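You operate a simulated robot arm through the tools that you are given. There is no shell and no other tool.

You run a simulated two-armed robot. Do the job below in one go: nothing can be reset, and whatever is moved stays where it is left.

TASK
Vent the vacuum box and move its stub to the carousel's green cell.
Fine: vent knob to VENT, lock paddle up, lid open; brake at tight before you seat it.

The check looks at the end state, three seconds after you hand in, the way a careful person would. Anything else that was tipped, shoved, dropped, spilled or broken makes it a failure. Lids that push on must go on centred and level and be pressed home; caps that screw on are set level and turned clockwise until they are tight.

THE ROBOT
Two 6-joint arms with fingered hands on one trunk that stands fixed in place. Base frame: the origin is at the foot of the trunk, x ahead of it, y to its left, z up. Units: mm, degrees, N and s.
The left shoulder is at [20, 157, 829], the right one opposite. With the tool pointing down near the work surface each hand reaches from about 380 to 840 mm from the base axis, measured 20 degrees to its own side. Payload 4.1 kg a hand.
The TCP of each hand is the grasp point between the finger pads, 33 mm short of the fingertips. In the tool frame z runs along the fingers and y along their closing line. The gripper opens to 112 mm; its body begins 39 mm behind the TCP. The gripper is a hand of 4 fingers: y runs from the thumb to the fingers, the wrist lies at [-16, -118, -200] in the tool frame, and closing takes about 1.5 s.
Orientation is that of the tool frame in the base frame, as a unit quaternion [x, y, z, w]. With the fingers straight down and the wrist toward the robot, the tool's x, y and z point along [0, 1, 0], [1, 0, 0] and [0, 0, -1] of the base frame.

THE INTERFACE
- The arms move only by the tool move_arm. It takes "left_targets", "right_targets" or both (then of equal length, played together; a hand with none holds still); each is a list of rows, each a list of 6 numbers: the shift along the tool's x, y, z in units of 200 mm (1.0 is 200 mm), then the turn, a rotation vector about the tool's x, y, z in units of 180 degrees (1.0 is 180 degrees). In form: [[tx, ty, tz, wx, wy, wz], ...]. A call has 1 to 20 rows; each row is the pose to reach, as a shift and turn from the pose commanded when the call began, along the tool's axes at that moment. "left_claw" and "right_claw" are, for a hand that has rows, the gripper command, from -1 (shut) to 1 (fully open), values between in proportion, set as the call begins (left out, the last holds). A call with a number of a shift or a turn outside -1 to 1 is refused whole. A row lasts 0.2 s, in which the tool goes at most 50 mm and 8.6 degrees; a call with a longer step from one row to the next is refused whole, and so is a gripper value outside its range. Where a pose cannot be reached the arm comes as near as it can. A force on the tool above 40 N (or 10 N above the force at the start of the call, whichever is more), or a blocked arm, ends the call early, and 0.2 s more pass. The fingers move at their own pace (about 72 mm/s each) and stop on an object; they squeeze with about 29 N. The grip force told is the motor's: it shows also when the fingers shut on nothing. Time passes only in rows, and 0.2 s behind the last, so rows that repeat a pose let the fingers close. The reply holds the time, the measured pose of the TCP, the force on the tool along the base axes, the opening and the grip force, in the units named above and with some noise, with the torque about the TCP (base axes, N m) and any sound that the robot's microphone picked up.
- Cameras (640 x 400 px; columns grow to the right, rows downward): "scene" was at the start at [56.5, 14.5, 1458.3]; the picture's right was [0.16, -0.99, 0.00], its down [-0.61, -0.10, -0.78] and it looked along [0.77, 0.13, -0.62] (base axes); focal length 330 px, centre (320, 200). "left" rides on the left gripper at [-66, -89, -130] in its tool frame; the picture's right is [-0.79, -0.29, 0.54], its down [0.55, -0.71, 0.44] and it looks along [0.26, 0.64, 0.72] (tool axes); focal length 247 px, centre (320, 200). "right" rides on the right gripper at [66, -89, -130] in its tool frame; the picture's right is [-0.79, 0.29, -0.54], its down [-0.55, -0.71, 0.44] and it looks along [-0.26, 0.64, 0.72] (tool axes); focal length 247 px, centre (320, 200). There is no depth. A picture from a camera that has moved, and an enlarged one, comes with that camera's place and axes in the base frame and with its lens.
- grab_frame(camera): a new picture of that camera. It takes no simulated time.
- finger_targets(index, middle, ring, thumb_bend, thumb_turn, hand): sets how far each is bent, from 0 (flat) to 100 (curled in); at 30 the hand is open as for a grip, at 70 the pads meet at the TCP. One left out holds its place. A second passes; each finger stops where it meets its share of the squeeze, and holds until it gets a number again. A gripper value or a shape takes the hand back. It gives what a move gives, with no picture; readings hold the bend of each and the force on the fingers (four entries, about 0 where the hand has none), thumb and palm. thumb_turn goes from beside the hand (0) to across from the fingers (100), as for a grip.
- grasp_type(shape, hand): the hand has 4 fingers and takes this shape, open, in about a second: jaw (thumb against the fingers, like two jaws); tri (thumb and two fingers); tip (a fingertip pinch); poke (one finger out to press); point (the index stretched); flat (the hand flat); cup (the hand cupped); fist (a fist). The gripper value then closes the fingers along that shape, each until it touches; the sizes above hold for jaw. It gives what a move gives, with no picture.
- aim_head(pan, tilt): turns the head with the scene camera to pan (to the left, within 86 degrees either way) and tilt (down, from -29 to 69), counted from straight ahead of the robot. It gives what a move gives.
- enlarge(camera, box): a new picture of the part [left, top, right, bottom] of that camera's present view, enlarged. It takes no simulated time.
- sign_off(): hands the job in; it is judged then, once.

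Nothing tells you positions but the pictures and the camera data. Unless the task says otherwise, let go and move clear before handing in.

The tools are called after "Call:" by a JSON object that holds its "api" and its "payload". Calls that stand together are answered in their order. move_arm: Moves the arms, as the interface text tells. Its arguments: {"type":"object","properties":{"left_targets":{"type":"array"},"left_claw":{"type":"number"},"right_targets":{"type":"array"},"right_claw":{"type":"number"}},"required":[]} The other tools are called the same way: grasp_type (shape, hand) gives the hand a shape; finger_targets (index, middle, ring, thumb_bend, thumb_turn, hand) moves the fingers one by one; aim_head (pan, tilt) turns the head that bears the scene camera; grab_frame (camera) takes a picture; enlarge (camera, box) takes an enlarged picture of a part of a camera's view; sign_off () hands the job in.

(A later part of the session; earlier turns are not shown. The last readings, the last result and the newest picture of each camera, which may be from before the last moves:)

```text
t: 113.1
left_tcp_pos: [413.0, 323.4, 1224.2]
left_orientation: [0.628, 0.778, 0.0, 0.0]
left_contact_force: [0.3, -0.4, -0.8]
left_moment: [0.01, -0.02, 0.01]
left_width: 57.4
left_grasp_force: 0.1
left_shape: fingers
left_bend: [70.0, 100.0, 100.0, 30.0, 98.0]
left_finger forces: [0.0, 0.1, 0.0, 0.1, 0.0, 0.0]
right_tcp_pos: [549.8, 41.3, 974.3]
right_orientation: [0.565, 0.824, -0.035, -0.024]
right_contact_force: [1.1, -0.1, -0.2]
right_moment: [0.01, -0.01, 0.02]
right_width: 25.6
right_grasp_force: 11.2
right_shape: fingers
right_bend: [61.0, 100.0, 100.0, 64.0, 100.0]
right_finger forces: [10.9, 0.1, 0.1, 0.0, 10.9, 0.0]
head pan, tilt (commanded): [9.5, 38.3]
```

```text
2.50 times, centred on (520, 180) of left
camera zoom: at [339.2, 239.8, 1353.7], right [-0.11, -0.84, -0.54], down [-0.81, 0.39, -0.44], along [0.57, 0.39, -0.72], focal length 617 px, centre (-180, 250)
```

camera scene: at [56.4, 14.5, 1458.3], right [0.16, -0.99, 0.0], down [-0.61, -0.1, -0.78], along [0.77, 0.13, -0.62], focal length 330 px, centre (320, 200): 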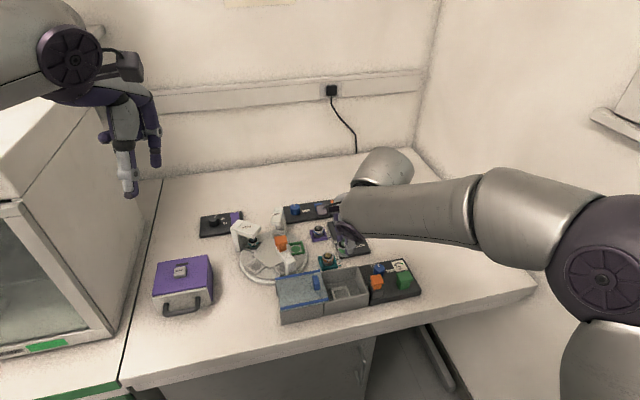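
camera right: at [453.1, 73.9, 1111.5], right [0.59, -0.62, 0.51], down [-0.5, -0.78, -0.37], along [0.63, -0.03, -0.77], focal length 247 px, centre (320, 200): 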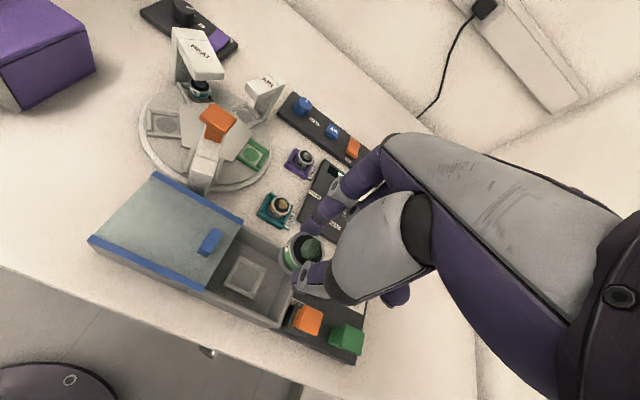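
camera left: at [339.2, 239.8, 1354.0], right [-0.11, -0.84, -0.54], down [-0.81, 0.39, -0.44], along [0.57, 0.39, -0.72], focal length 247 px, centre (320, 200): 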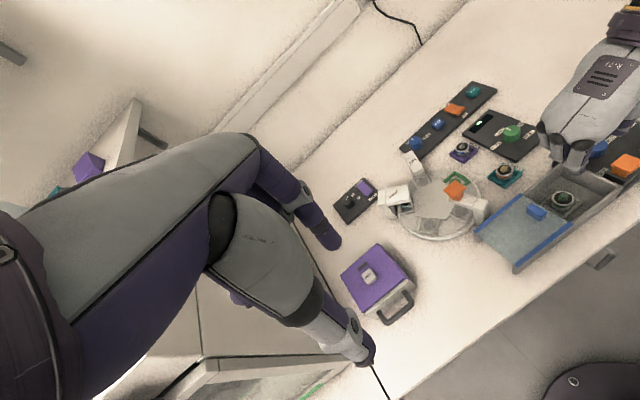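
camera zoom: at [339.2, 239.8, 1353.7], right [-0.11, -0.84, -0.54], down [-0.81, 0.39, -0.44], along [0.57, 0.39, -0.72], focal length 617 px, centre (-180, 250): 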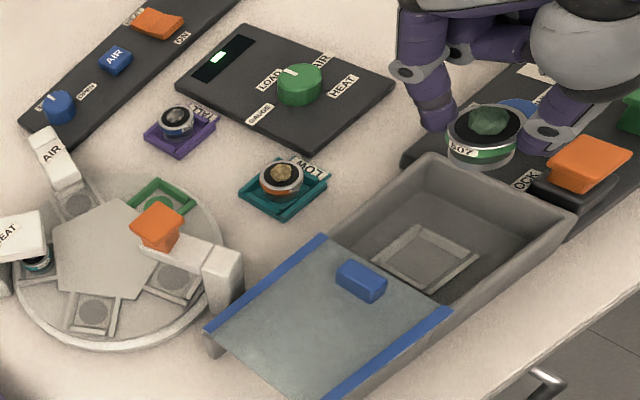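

The stub is level and well gripped, and the green cell is near [670, 185, 780] with its walls open toward the centre. I'll carry it high over to the cell, turning the wrist so the hand stays clear of the gauge head.

Call:
{"api": "move_arm", "payload": {"right_targets": [[0.054, 0.105, -0.009, 0, -0.002, -0.0235], [0.109, 0.21, -0.018, 0, -0.004, -0.047], [0.163, 0.315, -0.027, 0, -0.006, -0.0705], [0.218, 0.42, -0.036, 0, -0.008, -0.094], [0.272, 0.525, -0.045, 0, -0.01, -0.1175], [0.327, 0.63, -0.054, 0, -0.012, -0.141], [0.381, 0.735, -0.063, 0, -0.014, -0.1645], [0.4355, 0.8405, -0.0715, 0, -0.016, -0.188], [0.4355, 0.8405, -0.0715, 0, -0.016, -0.188]]}}

Call:
{"api": "grab_frame", "payload": {"camera": "right"}}

Call:
{"api": "grab_frame", "payload": {"camera": "scene"}}

Call:
{"api": "enlarge", "payload": {"camera": "left", "box": [380, 100, 540, 260]}}

```text
t: 115.1
left_tcp_pos: [414.3, 323.6, 1224.4]
left_orientation: [0.627, 0.779, 0.0, 0.0]
left_contact_force: [-0.1, 0.8, 0.6]
left_moment: [0.0, 0.02, 0.0]
left_width: 57.6
left_grasp_force: 0.1
left_shape: fingers
left_bend: [70.0, 100.0, 100.0, 30.0, 98.0]
left_finger forces: [0.0, 0.0, 0.0, 0.1, 0.0, 0.1]
right_tcp_pos: [631.8, 156.4, 963.6]
right_orientation: [0.3, 0.953, -0.042, -0.014]
right_contact_force: [-0.2, 0.0, -1.6]
right_moment: [-0.01, 0.02, -0.01]
right_width: 25.4
right_grasp_force: 11.1
right_shape: fingers
right_bend: [61.0, 100.0, 100.0, 64.0, 100.0]
right_finger forces: [10.7, 0.0, 0.1, 0.0, 10.8, 0.0]
right hand out of reach, approached as far as the arm can: row 6, 7, 8, 9
head pan, tilt (commanded): [9.5, 38.3]
```

```text
taken
camera right: at [533.2, 131.3, 1100.9], right [0.84, -0.18, 0.51], down [0.03, -0.93, -0.37], along [0.54, 0.33, -0.77], focal length 247 px, centre (320, 200)
```

right: 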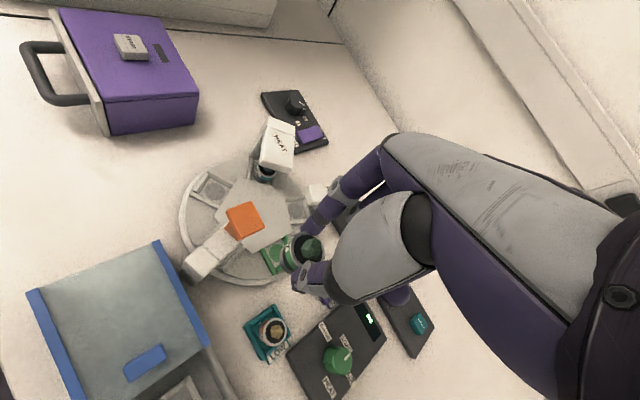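

```text
taken
camera scene: at [56.9, 14.8, 1458.3], right [0.16, -0.99, 0.0], down [-0.61, -0.1, -0.78], along [0.77, 0.13, -0.62], focal length 330 px, centre (320, 200)
```

scene: 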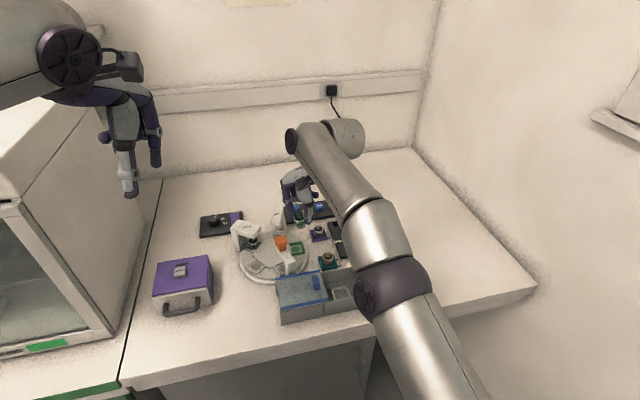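

```text
2.50 times, centred on (460, 180) of left
camera zoom: at [339.7, 240.1, 1353.5], right [-0.11, -0.84, -0.54], down [-0.81, 0.39, -0.44], along [0.57, 0.39, -0.72], focal length 617 px, centre (-30, 250)
```

zoom: 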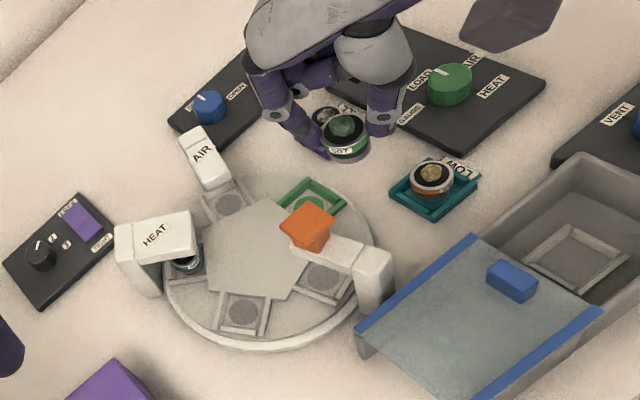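

That pose is out of reach when held so high, because the wrist would be too far up. I'll lower somewhat, keeping to the right of the gauge head, and approach the cell from there.

Call:
{"api": "move_arm", "payload": {"right_targets": [[-0.04, 0.025, 0.09, 0, 0, 0], [-0.08, 0.05, 0.18, 0, 0, 0], [-0.12, 0.075, 0.27, 0, 0, 0], [-0.155, 0.101, 0.36, 0, 0, 0], [-0.155, 0.101, 0.36, 0, 0, 0]]}}

Call:
{"api": "grab_frame", "payload": {"camera": "right"}}

Call:
{"api": "enlarge", "payload": {"camera": "left", "box": [380, 100, 540, 260]}}

Call:
{"api": "enlarge", "payload": {"camera": "scene", "box": [240, 160, 360, 280]}}

```text
t: 116.3
left_tcp_pos: [413.7, 322.9, 1224.8]
left_orientation: [0.627, 0.779, 0.0, 0.0]
left_contact_force: [0.0, -0.7, 0.3]
left_moment: [0.02, -0.01, 0.0]
left_width: 57.2
left_grasp_force: 0.1
left_shape: fingers
left_bend: [70.0, 100.0, 100.0, 30.0, 98.0]
left_finger forces: [0.0, 0.1, 0.0, 0.0, 0.0, 0.1]
right_tcp_pos: [655.3, 144.1, 890.4]
right_orientation: [0.3, 0.953, -0.041, -0.014]
right_contact_force: [0.3, 0.0, -0.5]
right_moment: [0.0, -0.02, -0.01]
right_width: 25.4
right_grasp_force: 10.9
right_shape: fingers
right_bend: [61.0, 100.0, 100.0, 64.0, 100.0]
right_finger forces: [10.7, 0.0, 0.0, 0.0, 10.7, 0.1]
right hand out of reach, approached as far as the arm can: row 3, 4, 5
head pan, tilt (commanded): [9.5, 38.3]
```

```text
taken
camera right: at [556.0, 118.5, 1028.0], right [0.84, -0.18, 0.51], down [0.02, -0.93, -0.37], along [0.54, 0.33, -0.77], focal length 247 px, centre (320, 200)
```

right: 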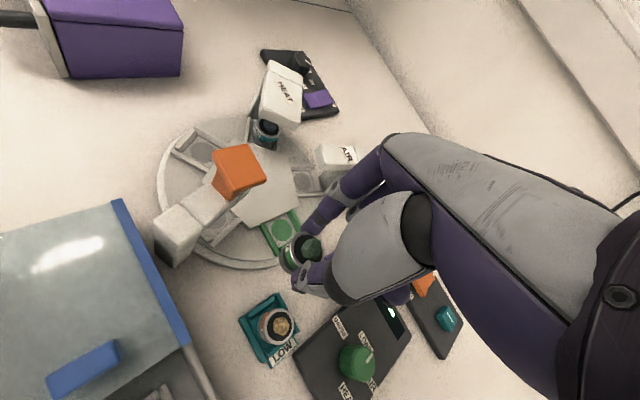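

```text
2.50 times, centred on (460, 180) of left
camera zoom: at [339.2, 239.7, 1353.7], right [-0.11, -0.84, -0.54], down [-0.81, 0.39, -0.44], along [0.57, 0.39, -0.72], focal length 617 px, centre (-30, 250)
```

zoom: 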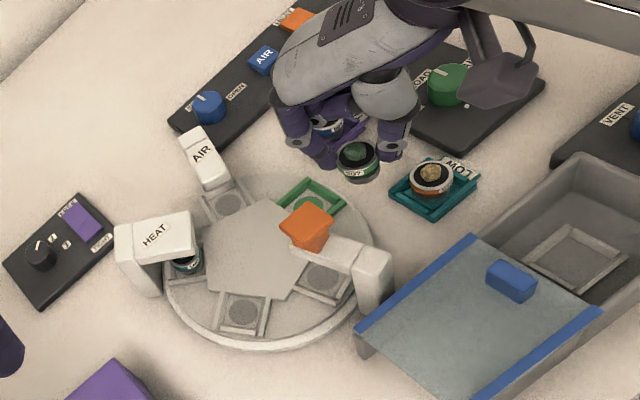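

```text
3.33 times, centred on (300, 220) of scene
camera zoom: at [56.4, 14.4, 1458.3], right [0.16, -0.99, 0.0], down [-0.61, -0.1, -0.78], along [0.77, 0.13, -0.62], focal length 1099 px, centre (387, 133)
```

zoom: 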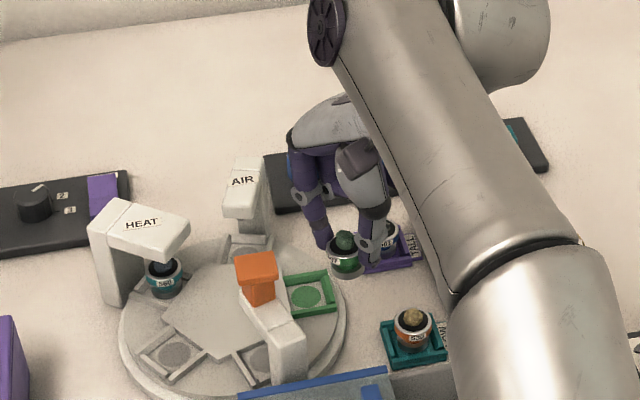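

The wrist is at the edge of its reach with this yaw. I'll turn back to about 40° and come in lower, which shortens the reach and still clears the gauge head.

Call:
{"api": "move_arm", "payload": {"right_targets": [[0.003, 0.012, 0.04, 0, 0.002, 0.022], [0.006, 0.024, 0.08, 0, 0.004, 0.044], [0.008, 0.034, 0.11, 0, 0.006, 0.066], [0.01, 0.042, 0.137, 0, 0.0074, 0.083], [0.01, 0.042, 0.137, 0, 0.0074, 0.083]]}}

Call:
{"api": "grab_frame", "payload": {"camera": "right"}}

Call:
{"api": "enlarge", "payload": {"camera": "left", "box": [400, 120, 520, 240]}}

```text
t: 117.5
left_tcp_pos: [414.8, 324.1, 1224.9]
left_orientation: [0.627, 0.779, 0.0, -0.001]
left_contact_force: [0.3, 1.0, 0.5]
left_moment: [-0.04, 0.0, -0.02]
left_width: 57.5
left_grasp_force: 0.0
left_shape: fingers
left_bend: [70.0, 100.0, 100.0, 30.0, 98.0]
left_finger forces: [0.0, 0.0, 0.0, 0.1, 0.1, 0.1]
right_tcp_pos: [672.6, 158.5, 865.9]
right_orientation: [0.426, 0.904, -0.041, -0.017]
right_contact_force: [-0.4, -0.5, -0.5]
right_moment: [-0.01, -0.02, 0.01]
right_width: 25.0
right_grasp_force: 10.6
right_shape: fingers
right_bend: [61.0, 100.0, 100.0, 64.0, 100.0]
right_finger forces: [10.6, 0.0, 0.1, 0.0, 10.8, 0.1]
right hand out of reach, approached as far as the arm can: row 1, 2, 3, 4, 5
head pan, tilt (commanded): [9.5, 38.3]
```

```text
taken
camera right: at [570.9, 160.2, 1002.3], right [0.76, -0.4, 0.51], down [-0.22, -0.9, -0.37], along [0.61, 0.17, -0.78], focal length 247 px, centre (320, 200)
```

right: 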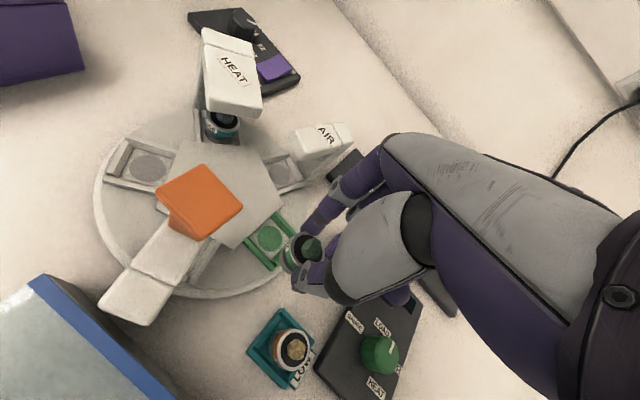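

```text
3.33 times, centred on (460, 180) of left
camera zoom: at [339.5, 240.0, 1353.6], right [-0.11, -0.84, -0.54], down [-0.81, 0.39, -0.44], along [0.57, 0.39, -0.72], focal length 823 px, centre (-147, 267)
```

zoom: 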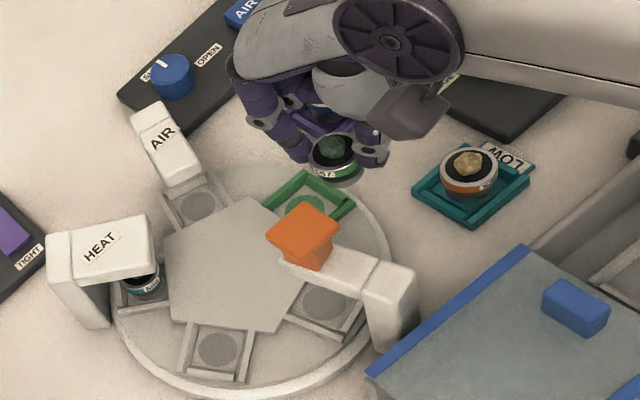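

The hand ended close to the cell anyway, with the stub held steady. I'll measure the stub and the cell in the same wrist image to get the exact offset.

Call:
{"api": "enlarge", "payload": {"camera": "right", "box": [220, 190, 360, 310]}}

Call:
{"api": "enlarge", "payload": {"camera": "scene", "box": [270, 200, 350, 270]}}

Call:
{"api": "enlarge", "payload": {"camera": "left", "box": [430, 130, 510, 200]}}

```text
3.33 times, centred on (290, 250) of right
camera zoom: at [570.9, 160.2, 1002.3], right [0.76, -0.4, 0.51], down [-0.22, -0.9, -0.37], along [0.61, 0.17, -0.78], focal length 823 px, centre (420, 33)
```

zoom: 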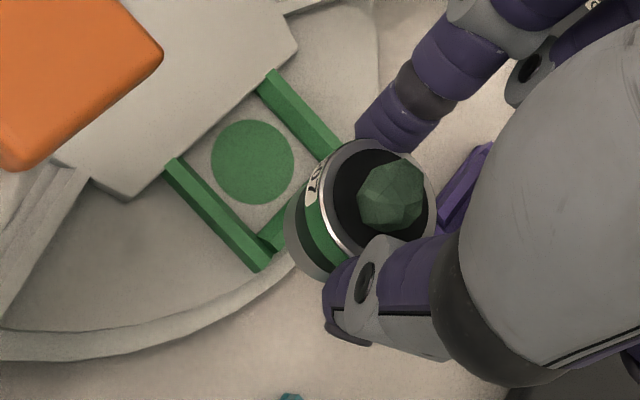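

```text
5.71 times, centred on (310, 235) of scene
camera zoom: at [56.7, 14.7, 1458.3], right [0.16, -0.99, 0.0], down [-0.61, -0.1, -0.78], along [0.77, 0.13, -0.62], focal length 1884 px, centre (377, 0)
```

zoom: 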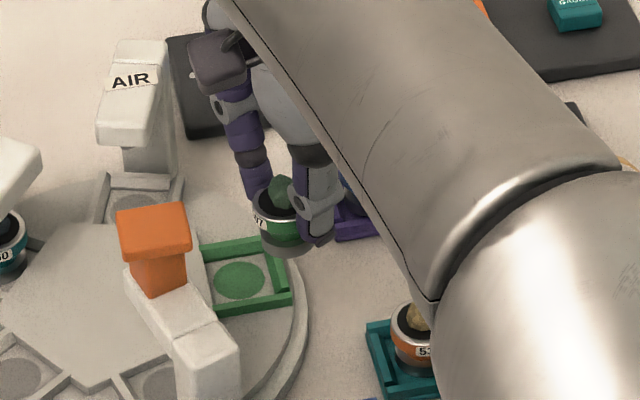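

```text
5.71 times, centred on (470, 165) of left
camera zoom: at [339.5, 240.0, 1353.6], right [-0.11, -0.84, -0.54], down [-0.81, 0.39, -0.44], along [0.57, 0.39, -0.72], focal length 1411 px, centre (-537, 400)
```

zoom: 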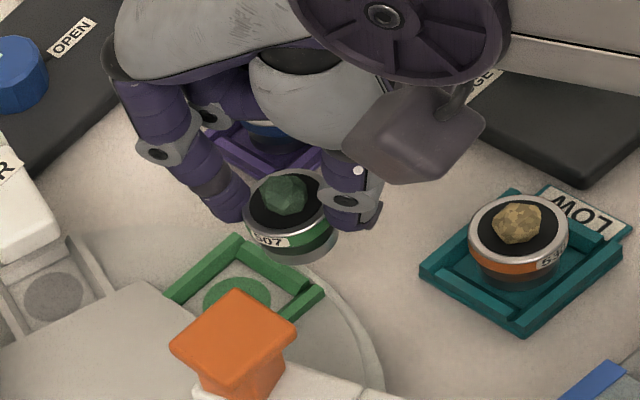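

The wrist image shows the stub and the green cell clearly; the offset is about 24 mm in +y. I'll move directly over the cell at this height and check again.

Call:
{"api": "move_arm", "payload": {"right_targets": [[0.03, 0.028, -0.003, 0, 0, 0], [0.06, 0.057, -0.005, 0, 0, 0], [0.0855, 0.0815, -0.0075, 0, 0, 0], [0.0855, 0.0815, -0.0075, 0, 0, 0]]}}

Call:
{"api": "enlarge", "payload": {"camera": "right", "box": [220, 190, 360, 310]}}

Call:
{"api": "enlarge", "payload": {"camera": "scene", "box": [260, 190, 340, 270]}}

Call:
{"api": "enlarge", "payload": {"camera": "left", "box": [420, 130, 500, 210]}}

```text
t: 118.5
left_tcp_pos: [412.7, 323.9, 1224.3]
left_orientation: [0.627, 0.779, 0.0, 0.0]
left_contact_force: [-0.5, 0.6, 0.0]
left_moment: [0.01, 0.02, -0.03]
left_width: 57.1
left_grasp_force: 0.0
left_shape: fingers
left_bend: [70.0, 100.0, 100.0, 30.0, 98.0]
left_finger forces: [0.1, 0.0, 0.1, 0.0, 0.0, 0.1]
right_tcp_pos: [655.7, 173.8, 862.6]
right_orientation: [0.423, 0.905, -0.04, -0.019]
right_contact_force: [0.5, -0.6, -1.7]
right_moment: [-0.01, 0.01, 0.01]
right_width: 25.4
right_grasp_force: 10.7
right_shape: fingers
right_bend: [61.0, 100.0, 100.0, 64.0, 100.0]
right_finger forces: [10.7, 0.0, 0.0, 0.0, 10.6, 0.1]
right hand out of reach, approached as far as the arm can: row 1
head pan, tilt (commanded): [9.5, 38.3]
```

```text
3.33 times, centred on (290, 250) of right
camera zoom: at [554.6, 174.3, 999.7], right [0.76, -0.4, 0.51], down [-0.22, -0.9, -0.37], along [0.61, 0.17, -0.77], focal length 823 px, centre (420, 33)
```

zoom: 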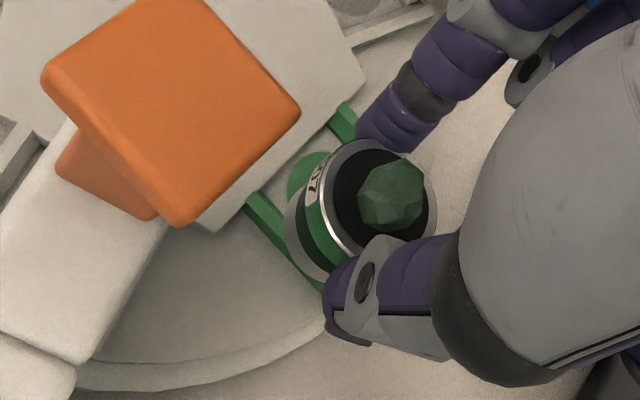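

```text
5.00 times, centred on (300, 230) of scene
camera zoom: at [56.5, 14.4, 1458.3], right [0.16, -0.99, 0.0], down [-0.61, -0.1, -0.78], along [0.77, 0.13, -0.62], focal length 1648 px, centre (420, 50)
```

zoom: 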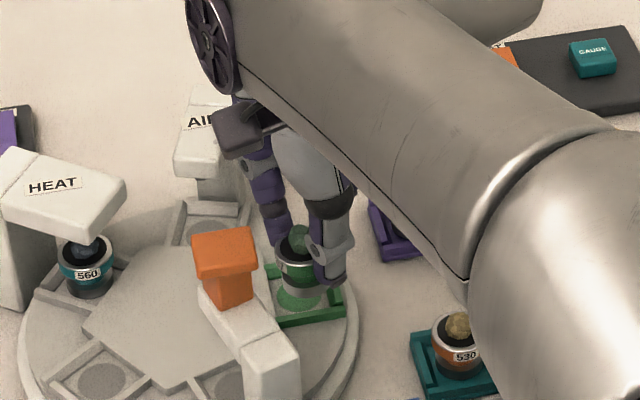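

```text
5.00 times, centred on (460, 170) of left
camera zoom: at [339.3, 239.7, 1353.7], right [-0.11, -0.84, -0.54], down [-0.81, 0.39, -0.44], along [0.57, 0.39, -0.72], focal length 1235 px, centre (-380, 350)
```

zoom: 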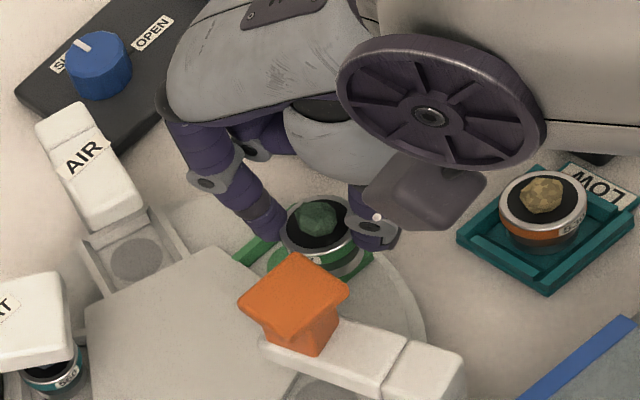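

The hand is now left of where I wanted it but fully in reach. The remaining offset to the cell centre is about [+19, +8] mm, so I'll make that move and check again.

Call:
{"api": "move_arm", "payload": {"right_targets": [[-0.01, 0.035, -0.003, 0, 0, 0], [-0.02, 0.07, -0.006, 0, 0, 0], [-0.0275, 0.098, -0.0085, 0, 0, 0], [-0.0275, 0.098, -0.0085, 0, 0, 0]]}}

Call:
{"api": "enlarge", "payload": {"camera": "right", "box": [220, 190, 360, 310]}}

Call:
{"api": "enlarge", "payload": {"camera": "scene", "box": [260, 190, 340, 270]}}

Call:
{"api": "enlarge", "payload": {"camera": "left", "box": [420, 130, 500, 210]}}

```text
t: 119.5
left_tcp_pos: [413.6, 323.6, 1224.3]
left_orientation: [0.627, 0.779, 0.0, 0.0]
left_contact_force: [0.6, 0.2, -0.4]
left_moment: [-0.01, -0.02, 0.01]
left_width: 56.9
left_grasp_force: 0.1
left_shape: fingers
left_bend: [70.0, 100.0, 100.0, 30.0, 98.0]
left_finger forces: [0.0, 0.0, 0.0, 0.1, 0.0, 0.0]
right_tcp_pos: [662.8, 176.9, 860.3]
right_orientation: [0.422, 0.906, -0.039, -0.019]
right_contact_force: [-0.3, 0.8, 0.2]
right_moment: [0.01, -0.01, 0.02]
right_width: 25.3
right_grasp_force: 11.7
right_shape: fingers
right_bend: [61.0, 100.0, 100.0, 64.0, 100.0]
right_finger forces: [10.6, 0.1, 0.1, 0.1, 10.7, 0.0]
right hand out of reach, approached as far as the arm can: row 2, 3, 4
head pan, tilt (commanded): [9.5, 38.3]
```

```text
3.33 times, centred on (290, 250) of right
camera zoom: at [561.6, 177.6, 997.6], right [0.76, -0.4, 0.51], down [-0.22, -0.9, -0.37], along [0.61, 0.17, -0.77], focal length 823 px, centre (420, 33)
```

zoom: 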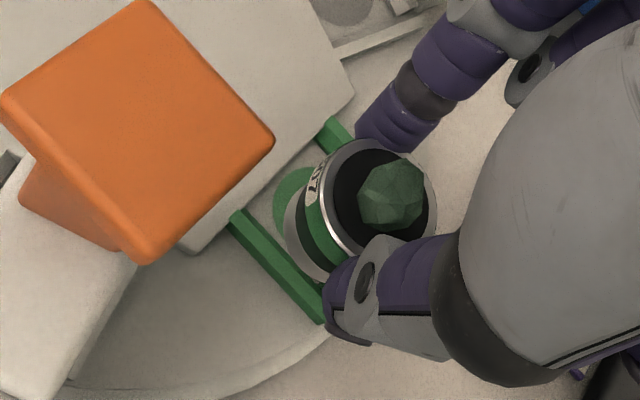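

```text
5.00 times, centred on (300, 230) of scene
camera zoom: at [56.5, 14.5, 1458.3], right [0.16, -0.99, 0.0], down [-0.61, -0.1, -0.78], along [0.77, 0.13, -0.62], focal length 1648 px, centre (420, 50)
```

zoom: 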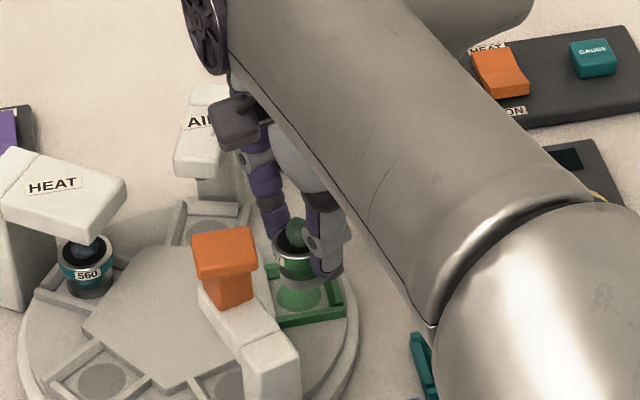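

```text
5.00 times, centred on (460, 170) of left
camera zoom: at [339.3, 239.8, 1353.7], right [-0.11, -0.84, -0.54], down [-0.81, 0.39, -0.44], along [0.57, 0.39, -0.72], focal length 1235 px, centre (-380, 350)
```

zoom: 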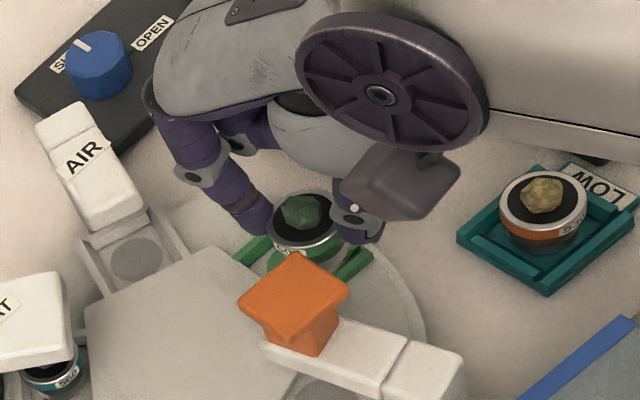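

The arm is at full stretch here because of the 5° lean and the yaw. I'll back off a little and see where the hand settles, then reduce the lean and yaw to gain reach.

Call:
{"api": "move_arm", "payload": {"right_targets": [[0, -0.04, 0, 0, 0, 0], [0, -0.08, 0, 0, 0, 0], [0, -0.1, 0, 0, 0, 0], [0, -0.1, 0, 0, 0, 0], [0, -0.1, 0, 0, 0, 0]]}}

Call:
{"api": "enlarge", "payload": {"camera": "left", "box": [420, 130, 500, 210]}}

```text
t: 120.7
left_tcp_pos: [414.1, 323.3, 1224.0]
left_orientation: [0.627, 0.779, 0.0, -0.001]
left_contact_force: [0.9, 0.1, 0.0]
left_moment: [0.0, -0.02, 0.03]
left_width: 57.3
left_grasp_force: 0.2
left_shape: fingers
left_bend: [70.0, 100.0, 100.0, 30.0, 98.0]
left_finger forces: [0.0, 0.1, 0.0, 0.1, 0.0, 0.0]
right_tcp_pos: [647.1, 165.4, 863.4]
right_orientation: [0.423, 0.905, -0.039, -0.019]
right_contact_force: [0.5, -0.6, 0.4]
right_moment: [0.0, 0.0, 0.02]
right_width: 25.0
right_grasp_force: 10.1
right_shape: fingers
right_bend: [61.0, 100.0, 100.0, 65.0, 100.0]
right_finger forces: [10.6, 0.1, 0.1, 0.1, 10.5, 0.0]
head pan, tilt (commanded): [9.5, 38.3]
```

```text
5.00 times, centred on (460, 170) of left
camera zoom: at [339.3, 239.8, 1353.7], right [-0.11, -0.84, -0.54], down [-0.81, 0.39, -0.44], along [0.57, 0.39, -0.72], focal length 1235 px, centre (-380, 350)
```

zoom: 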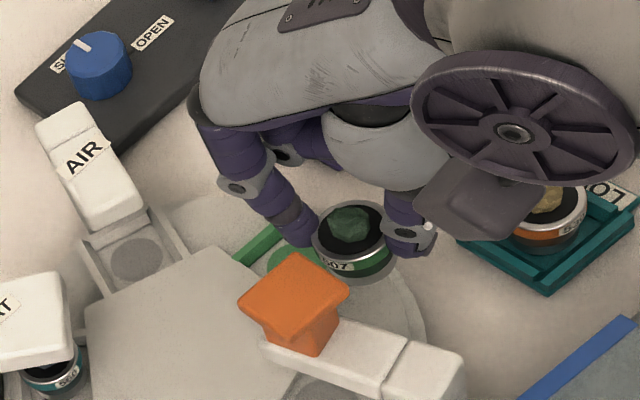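

Call:
{"api": "move_arm", "payload": {"right_targets": [[0, 0, 0, -0.0084, 0.0017, 0.0194], [0, 0, 0, -0.0167, 0.0034, 0.0388], [0, 0, 0, -0.0167, 0.0034, 0.0388]]}}

Call:
{"api": "enlarge", "payload": {"camera": "right", "box": [220, 190, 360, 310]}}

Call:
{"api": "enlarge", "payload": {"camera": "scene", "box": [260, 190, 340, 270]}}

```text
t: 121.5
left_tcp_pos: [413.9, 323.7, 1224.1]
left_orientation: [0.627, 0.779, 0.0, -0.001]
left_contact_force: [0.0, 0.7, 0.3]
left_moment: [-0.03, -0.04, 0.03]
left_width: 57.3
left_grasp_force: 0.1
left_shape: fingers
left_bend: [70.0, 100.0, 100.0, 30.0, 98.0]
left_finger forces: [0.0, 0.0, 0.0, 0.0, 0.0, 0.0]
right_tcp_pos: [649.0, 164.8, 863.4]
right_orientation: [0.478, 0.878, -0.014, -0.011]
right_contact_force: [0.4, 0.5, -0.1]
right_moment: [-0.01, 0.02, 0.01]
right_width: 25.1
right_grasp_force: 10.9
right_shape: fingers
right_bend: [61.0, 100.0, 100.0, 65.0, 100.0]
right_finger forces: [10.6, 0.0, 0.0, 0.1, 10.5, 0.0]
head pan, tilt (commanded): [9.5, 38.3]
```

```text
3.33 times, centred on (290, 250) of right
camera zoom: at [541.1, 173.4, 996.8], right [0.69, -0.5, 0.52], down [-0.31, -0.86, -0.41], along [0.66, 0.12, -0.74], focal length 823 px, centre (420, 33)
```

zoom: 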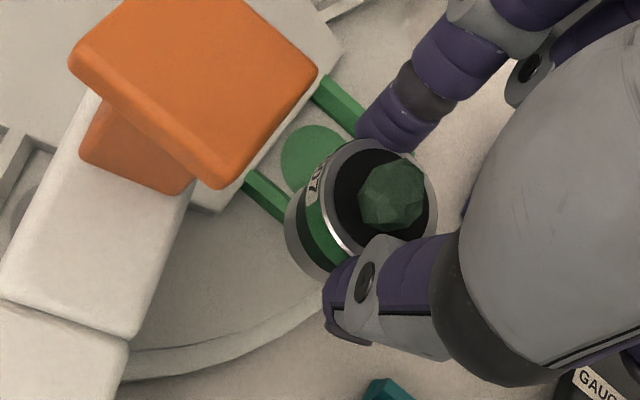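

```text
5.00 times, centred on (300, 230) of scene
camera zoom: at [56.5, 14.5, 1458.3], right [0.16, -0.99, 0.0], down [-0.61, -0.1, -0.78], along [0.77, 0.13, -0.62], focal length 1648 px, centre (420, 50)
```

zoom: 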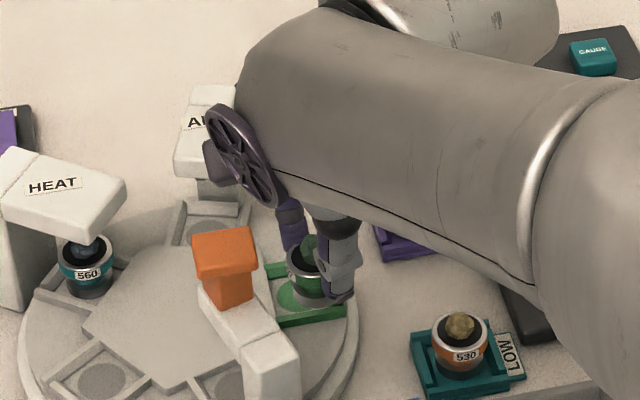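

The lean is now 2° and yaw 33°, which gives enough reach. I'll move forward over the cell again.

Call:
{"api": "move_arm", "payload": {"right_targets": [[-0.002, 0.04, -0.001, 0, 0, 0], [-0.004, 0.08, -0.003, 0, 0, 0], [-0.007, 0.126, -0.0045, 0, 0, 0], [-0.007, 0.126, -0.0045, 0, 0, 0]]}}

Call:
{"api": "enlarge", "payload": {"camera": "right", "box": [220, 190, 360, 310]}}

Call:
{"api": "enlarge", "payload": {"camera": "scene", "box": [260, 190, 340, 270]}}

Call:
{"api": "enlarge", "payload": {"camera": "left", "box": [420, 130, 500, 210]}}

```text
t: 122.5
left_tcp_pos: [413.4, 323.3, 1224.8]
left_orientation: [0.627, 0.779, 0.0, 0.0]
left_contact_force: [0.6, 0.0, -0.1]
left_moment: [-0.01, 0.03, 0.02]
left_width: 57.5
left_grasp_force: 0.1
left_shape: fingers
left_bend: [70.0, 100.0, 100.0, 30.0, 98.0]
left_finger forces: [0.1, 0.0, 0.0, 0.0, 0.1, 0.1]
right_tcp_pos: [669.6, 178.2, 862.7]
right_orientation: [0.478, 0.878, -0.014, -0.01]
right_contact_force: [0.1, 0.0, 0.4]
right_moment: [0.03, 0.04, 0.0]
right_width: 24.9
right_grasp_force: 10.7
right_shape: fingers
right_bend: [61.0, 100.0, 100.0, 65.0, 100.0]
right_finger forces: [10.7, 0.0, 0.0, 0.0, 10.6, 0.1]
head pan, tilt (commanded): [9.5, 38.3]
```

```text
3.33 times, centred on (290, 250) of right
camera zoom: at [562.9, 186.3, 997.0], right [0.69, -0.5, 0.52], down [-0.31, -0.86, -0.41], along [0.66, 0.12, -0.74], focal length 823 px, centre (420, 33)
```

zoom: 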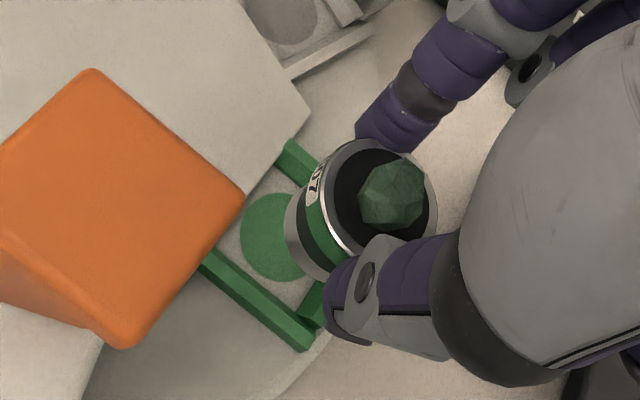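

```text
5.00 times, centred on (300, 230) of scene
camera zoom: at [56.4, 14.4, 1458.3], right [0.16, -0.99, 0.0], down [-0.61, -0.1, -0.78], along [0.77, 0.13, -0.62], focal length 1648 px, centre (420, 50)
```

zoom: 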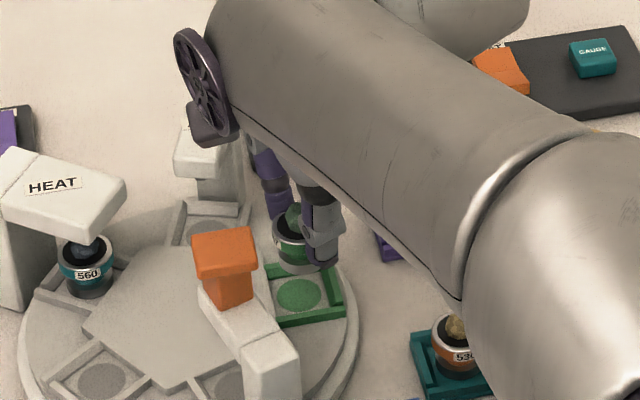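

```text
5.00 times, centred on (460, 170) of left
camera zoom: at [339.3, 239.7, 1353.7], right [-0.11, -0.84, -0.54], down [-0.81, 0.39, -0.44], along [0.57, 0.39, -0.72], focal length 1235 px, centre (-380, 350)
```

zoom: 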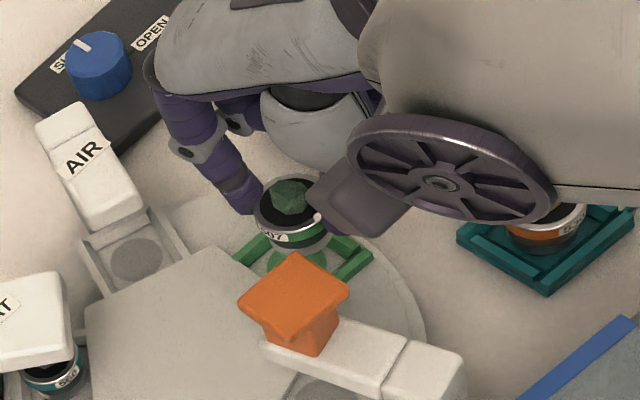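

The stub is over the cell with only about 1.5 mm of correction left. I'll apply that and lower to just above the cell walls for a last look.

Call:
{"api": "move_arm", "payload": {"right_targets": [[0, 0.008, 0.02, 0, 0, 0], [0, 0.009, 0.045, 0, 0, 0], [0, 0.0107, 0.065, 0, 0, 0], [0, 0.0107, 0.065, 0, 0, 0]]}}

Call:
{"api": "enlarge", "payload": {"camera": "right", "box": [230, 200, 340, 300]}}

Call:
{"api": "enlarge", "payload": {"camera": "scene", "box": [270, 210, 330, 265]}}

Call:
{"api": "enlarge", "payload": {"camera": "left", "box": [430, 140, 490, 200]}}

```text
t: 123.5
left_tcp_pos: [413.5, 323.1, 1224.5]
left_orientation: [0.628, 0.778, 0.0, 0.0]
left_contact_force: [-0.8, -0.9, -0.2]
left_moment: [-0.01, 0.0, 0.03]
left_width: 57.4
left_grasp_force: 0.1
left_shape: fingers
left_bend: [70.0, 100.0, 100.0, 30.0, 98.0]
left_finger forces: [0.0, 0.0, 0.0, 0.1, 0.1, 0.0]
right_tcp_pos: [670.6, 178.3, 849.8]
right_orientation: [0.477, 0.879, -0.014, -0.01]
right_contact_force: [-0.3, 0.5, -0.5]
right_moment: [0.0, 0.02, 0.04]
right_width: 25.3
right_grasp_force: 10.7
right_shape: fingers
right_bend: [61.0, 100.0, 100.0, 65.0, 100.0]
right_finger forces: [10.6, 0.1, 0.0, 0.0, 10.6, 0.0]
head pan, tilt (commanded): [9.5, 38.3]
```

```text
4.00 times, centred on (285, 250) of right
camera zoom: at [564.1, 187.2, 983.0], right [0.69, -0.5, 0.52], down [-0.31, -0.86, -0.41], along [0.66, 0.12, -0.74], focal length 988 px, centre (460, 0)
```

zoom: 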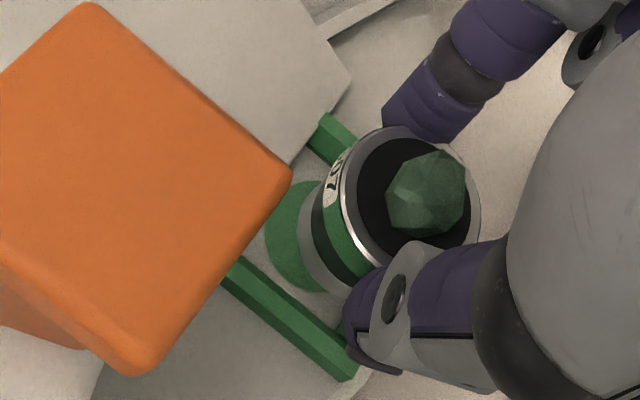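

```text
7.27 times, centred on (300, 238) of scene
camera zoom: at [56.5, 14.5, 1458.3], right [0.16, -0.99, 0.0], down [-0.61, -0.1, -0.78], along [0.77, 0.13, -0.62], focal length 2398 px, centre (466, -73)
```

zoom: 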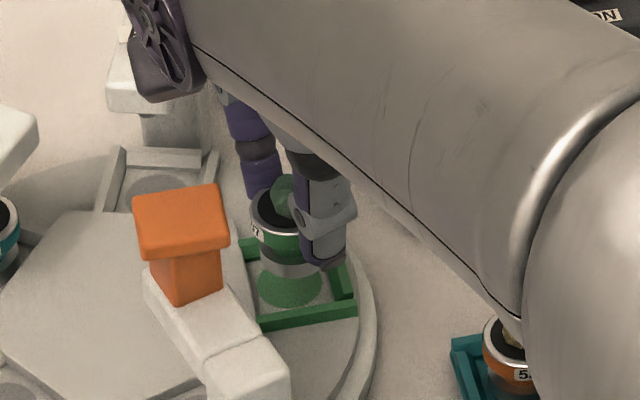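

```text
6.67 times, centred on (460, 170) of left
camera zoom: at [339.3, 239.8, 1353.7], right [-0.11, -0.84, -0.54], down [-0.81, 0.39, -0.44], along [0.57, 0.39, -0.72], focal length 1646 px, centre (-613, 400)
```

zoom: 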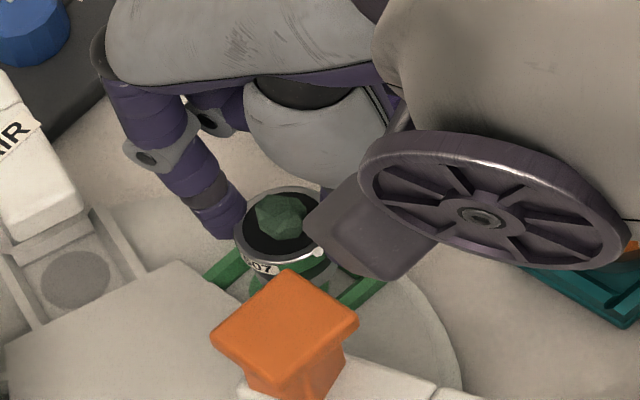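

The stub lines up with the cell to within about a millimetre. I'll lower slowly in small steps and watch for contact.

Call:
{"api": "move_arm", "payload": {"right_targets": [[0, 0.0004, 0.01, 0, 0, 0], [0, 0.0007, 0.02, 0, 0, 0], [0, 0.001, 0.03, 0, 0, 0], [0, 0.0014, 0.04, 0, 0, 0]]}}

Call:
{"api": "enlarge", "payload": {"camera": "scene", "box": [270, 210, 330, 265]}}

Call:
{"api": "enlarge", "payload": {"camera": "right", "box": [230, 200, 340, 300]}}

```text
t: 124.5
left_tcp_pos: [413.0, 324.0, 1223.6]
left_orientation: [0.628, 0.779, 0.0, -0.001]
left_contact_force: [0.3, -0.2, -0.3]
left_moment: [-0.05, 0.04, 0.01]
left_width: 57.2
left_grasp_force: 0.1
left_shape: fingers
left_bend: [70.0, 100.0, 100.0, 30.0, 98.0]
left_finger forces: [0.1, 0.0, 0.0, 0.1, 0.0, 0.0]
right_tcp_pos: [669.2, 178.9, 842.1]
right_orientation: [0.478, 0.878, -0.015, -0.01]
right_contact_force: [0.4, -0.7, -1.4]
right_moment: [-0.01, 0.01, 0.03]
right_width: 24.9
right_grasp_force: 10.1
right_shape: fingers
right_bend: [61.0, 100.0, 100.0, 65.0, 100.0]
right_finger forces: [10.6, 0.0, 0.0, 0.0, 10.6, 0.1]
head pan, tilt (commanded): [9.5, 38.3]
```

```text
7.27 times, centred on (300, 238) of scene
camera zoom: at [56.5, 14.5, 1458.3], right [0.16, -0.99, 0.0], down [-0.61, -0.1, -0.78], along [0.77, 0.13, -0.62], focal length 2398 px, centre (466, -73)
```

zoom: 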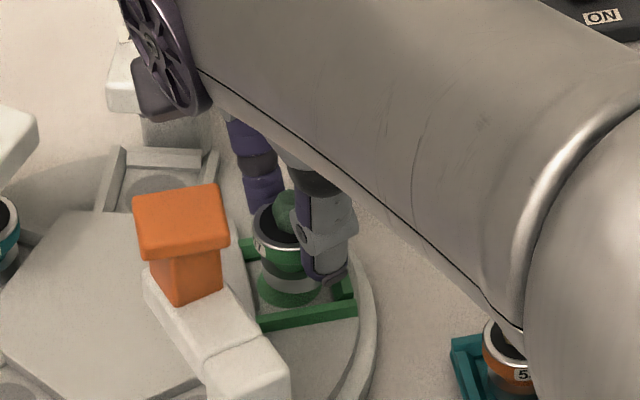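

```text
4.00 times, centred on (285, 250) of right
camera zoom: at [564.2, 186.9, 975.1], right [0.69, -0.5, 0.52], down [-0.31, -0.86, -0.41], along [0.66, 0.12, -0.74], focal length 988 px, centre (460, 0)
```

zoom: 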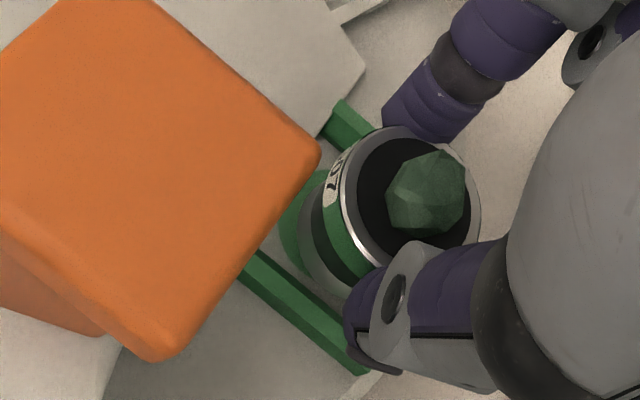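

Call:
{"api": "move_arm", "payload": {"right_targets": [[0, 0.0002, 0.006, 0, 0, 0], [0, 0.0004, 0.012, 0, 0, 0], [0, 0.0006, 0.018, 0, 0, 0], [0, 0.0006, 0.018, 0, 0, 0]]}}

Call:
{"api": "enlarge", "payload": {"camera": "scene", "box": [280, 220, 320, 260]}}

Call:
{"api": "enlarge", "payload": {"camera": "right", "box": [230, 200, 340, 300]}}

```text
t: 125.5
left_tcp_pos: [413.5, 323.7, 1224.0]
left_orientation: [0.627, 0.779, 0.0, 0.0]
left_contact_force: [-1.0, 0.7, 0.0]
left_moment: [-0.01, 0.0, 0.0]
left_width: 57.2
left_grasp_force: 0.0
left_shape: fingers
left_bend: [70.0, 100.0, 100.0, 30.0, 98.0]
left_finger forces: [0.1, 0.0, 0.0, 0.0, 0.1, 0.0]
right_tcp_pos: [670.1, 178.5, 837.1]
right_orientation: [0.478, 0.878, -0.014, -0.011]
right_contact_force: [-0.1, 0.2, -0.3]
right_moment: [0.01, -0.02, -0.01]
right_width: 25.2
right_grasp_force: 10.4
right_shape: fingers
right_bend: [61.0, 100.0, 100.0, 65.0, 100.0]
right_finger forces: [10.6, 0.1, 0.1, 0.0, 10.6, 0.0]
head pan, tilt (commanded): [9.5, 38.3]
```

```text
10.00 times, centred on (300, 240) of scene
camera zoom: at [56.5, 14.5, 1458.3], right [0.16, -0.99, 0.0], down [-0.61, -0.1, -0.78], along [0.77, 0.13, -0.62], focal length 3297 px, centre (520, -200)
```

zoom: 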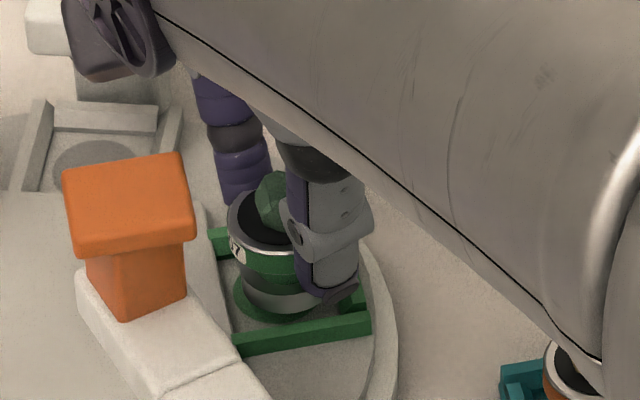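

```text
4.00 times, centred on (285, 250) of right
camera zoom: at [563.8, 186.8, 971.4], right [0.69, -0.5, 0.52], down [-0.31, -0.86, -0.41], along [0.66, 0.12, -0.74], focal length 988 px, centre (460, 0)
```

zoom: 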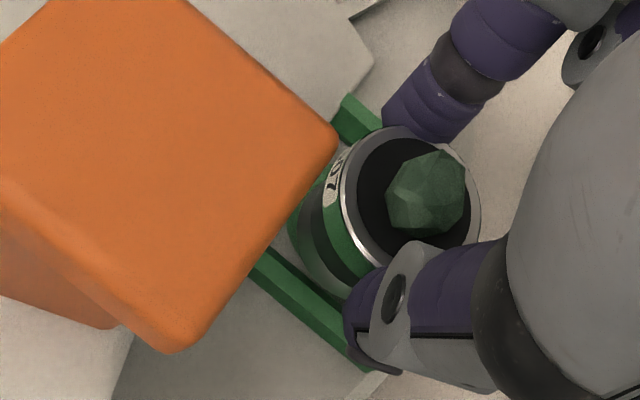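

Still free, with the stub's base inside the cell. I'll continue in finer steps until it touches down.

Call:
{"api": "move_arm", "payload": {"right_targets": [[0, 0.0002, 0.006, 0, 0, 0], [0, 0.0004, 0.012, 0, 0, 0], [0, 0.0006, 0.018, 0, 0, 0]]}}

Call:
{"api": "enlarge", "payload": {"camera": "scene", "box": [280, 220, 320, 260]}}

```text
t: 126.3
left_tcp_pos: [413.6, 323.6, 1224.0]
left_orientation: [0.627, 0.779, -0.001, 0.0]
left_contact_force: [0.8, 0.0, 0.7]
left_moment: [-0.01, -0.02, -0.01]
left_width: 57.3
left_grasp_force: 0.0
left_shape: fingers
left_bend: [70.0, 100.0, 100.0, 30.0, 98.0]
left_finger forces: [0.1, 0.0, 0.1, 0.0, 0.0, 0.1]
right_tcp_pos: [670.6, 178.4, 834.7]
right_orientation: [0.479, 0.878, -0.014, -0.011]
right_contact_force: [0.0, -0.9, 0.0]
right_moment: [0.02, -0.01, 0.04]
right_width: 25.1
right_grasp_force: 10.6
right_shape: fingers
right_bend: [61.0, 100.0, 100.0, 65.0, 100.0]
right_finger forces: [10.6, 0.0, 0.0, 0.1, 10.5, 0.0]
head pan, tilt (commanded): [9.5, 38.3]
```

```text
10.00 times, centred on (300, 240) of scene
camera zoom: at [56.5, 14.5, 1458.3], right [0.16, -0.99, 0.0], down [-0.61, -0.1, -0.78], along [0.77, 0.13, -0.62], focal length 3297 px, centre (520, -200)
```

zoom: 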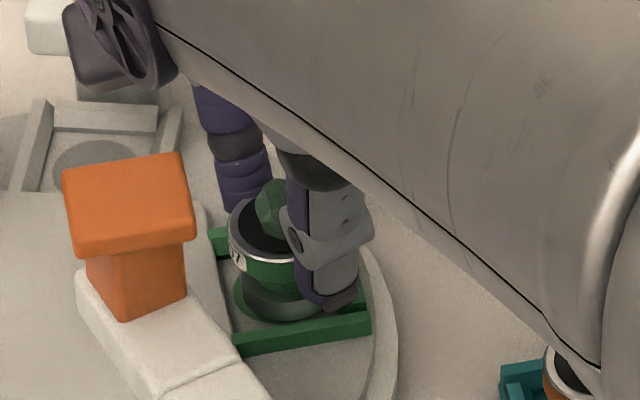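

Call:
{"api": "move_arm", "payload": {"right_targets": [[0, 0.0002, 0.006, 0, 0, 0], [0, 0.0004, 0.012, 0, 0, 0], [0, 0.0006, 0.018, 0, 0, 0]]}}

Call:
{"api": "enlarge", "payload": {"camera": "scene", "box": [280, 220, 320, 260]}}

Call:
{"api": "enlarge", "payload": {"camera": "right", "box": [230, 200, 340, 300]}}

```text
t: 127.1
left_tcp_pos: [413.5, 323.1, 1224.4]
left_orientation: [0.627, 0.779, 0.0, 0.0]
left_contact_force: [-0.2, 0.4, 0.9]
left_moment: [0.02, 0.01, -0.01]
left_width: 57.2
left_grasp_force: 0.1
left_shape: fingers
left_bend: [70.0, 100.0, 100.0, 30.0, 98.0]
left_finger forces: [0.0, 0.0, 0.1, 0.0, 0.0, 0.0]
right_tcp_pos: [672.3, 178.9, 831.9]
right_orientation: [0.478, 0.878, -0.012, -0.01]
right_contact_force: [2.7, 0.7, 2.8]
right_moment: [0.02, -0.08, 0.01]
right_width: 25.0
right_grasp_force: 10.6
right_shape: fingers
right_bend: [60.0, 100.0, 100.0, 65.0, 100.0]
right_finger forces: [12.1, 0.0, 0.1, 0.0, 10.2, 0.1]
head pan, tilt (commanded): [9.5, 38.3]
```

```text
10.00 times, centred on (300, 240) of scene
camera zoom: at [56.4, 14.5, 1458.3], right [0.16, -0.99, 0.0], down [-0.61, -0.1, -0.78], along [0.77, 0.13, -0.62], focal length 3297 px, centre (520, -200)
```

zoom: 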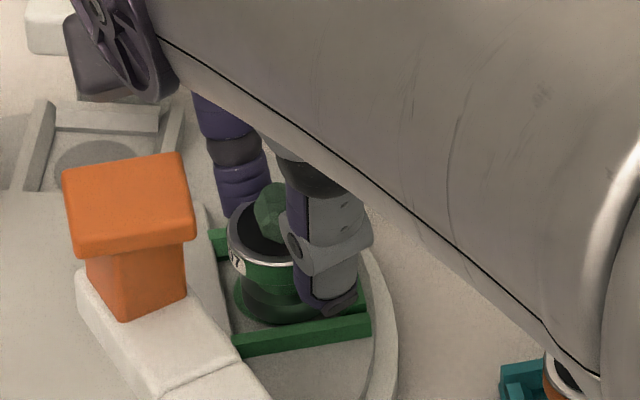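

```text
4.00 times, centred on (285, 250) of right
camera zoom: at [564.2, 187.0, 965.2], right [0.69, -0.5, 0.52], down [-0.31, -0.86, -0.41], along [0.66, 0.12, -0.74], focal length 988 px, centre (460, 0)
```

zoom: 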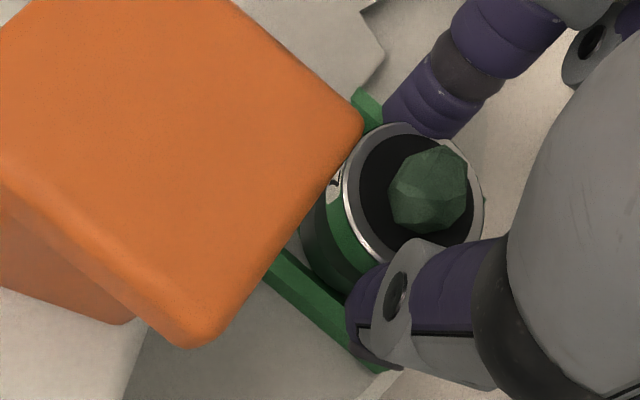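

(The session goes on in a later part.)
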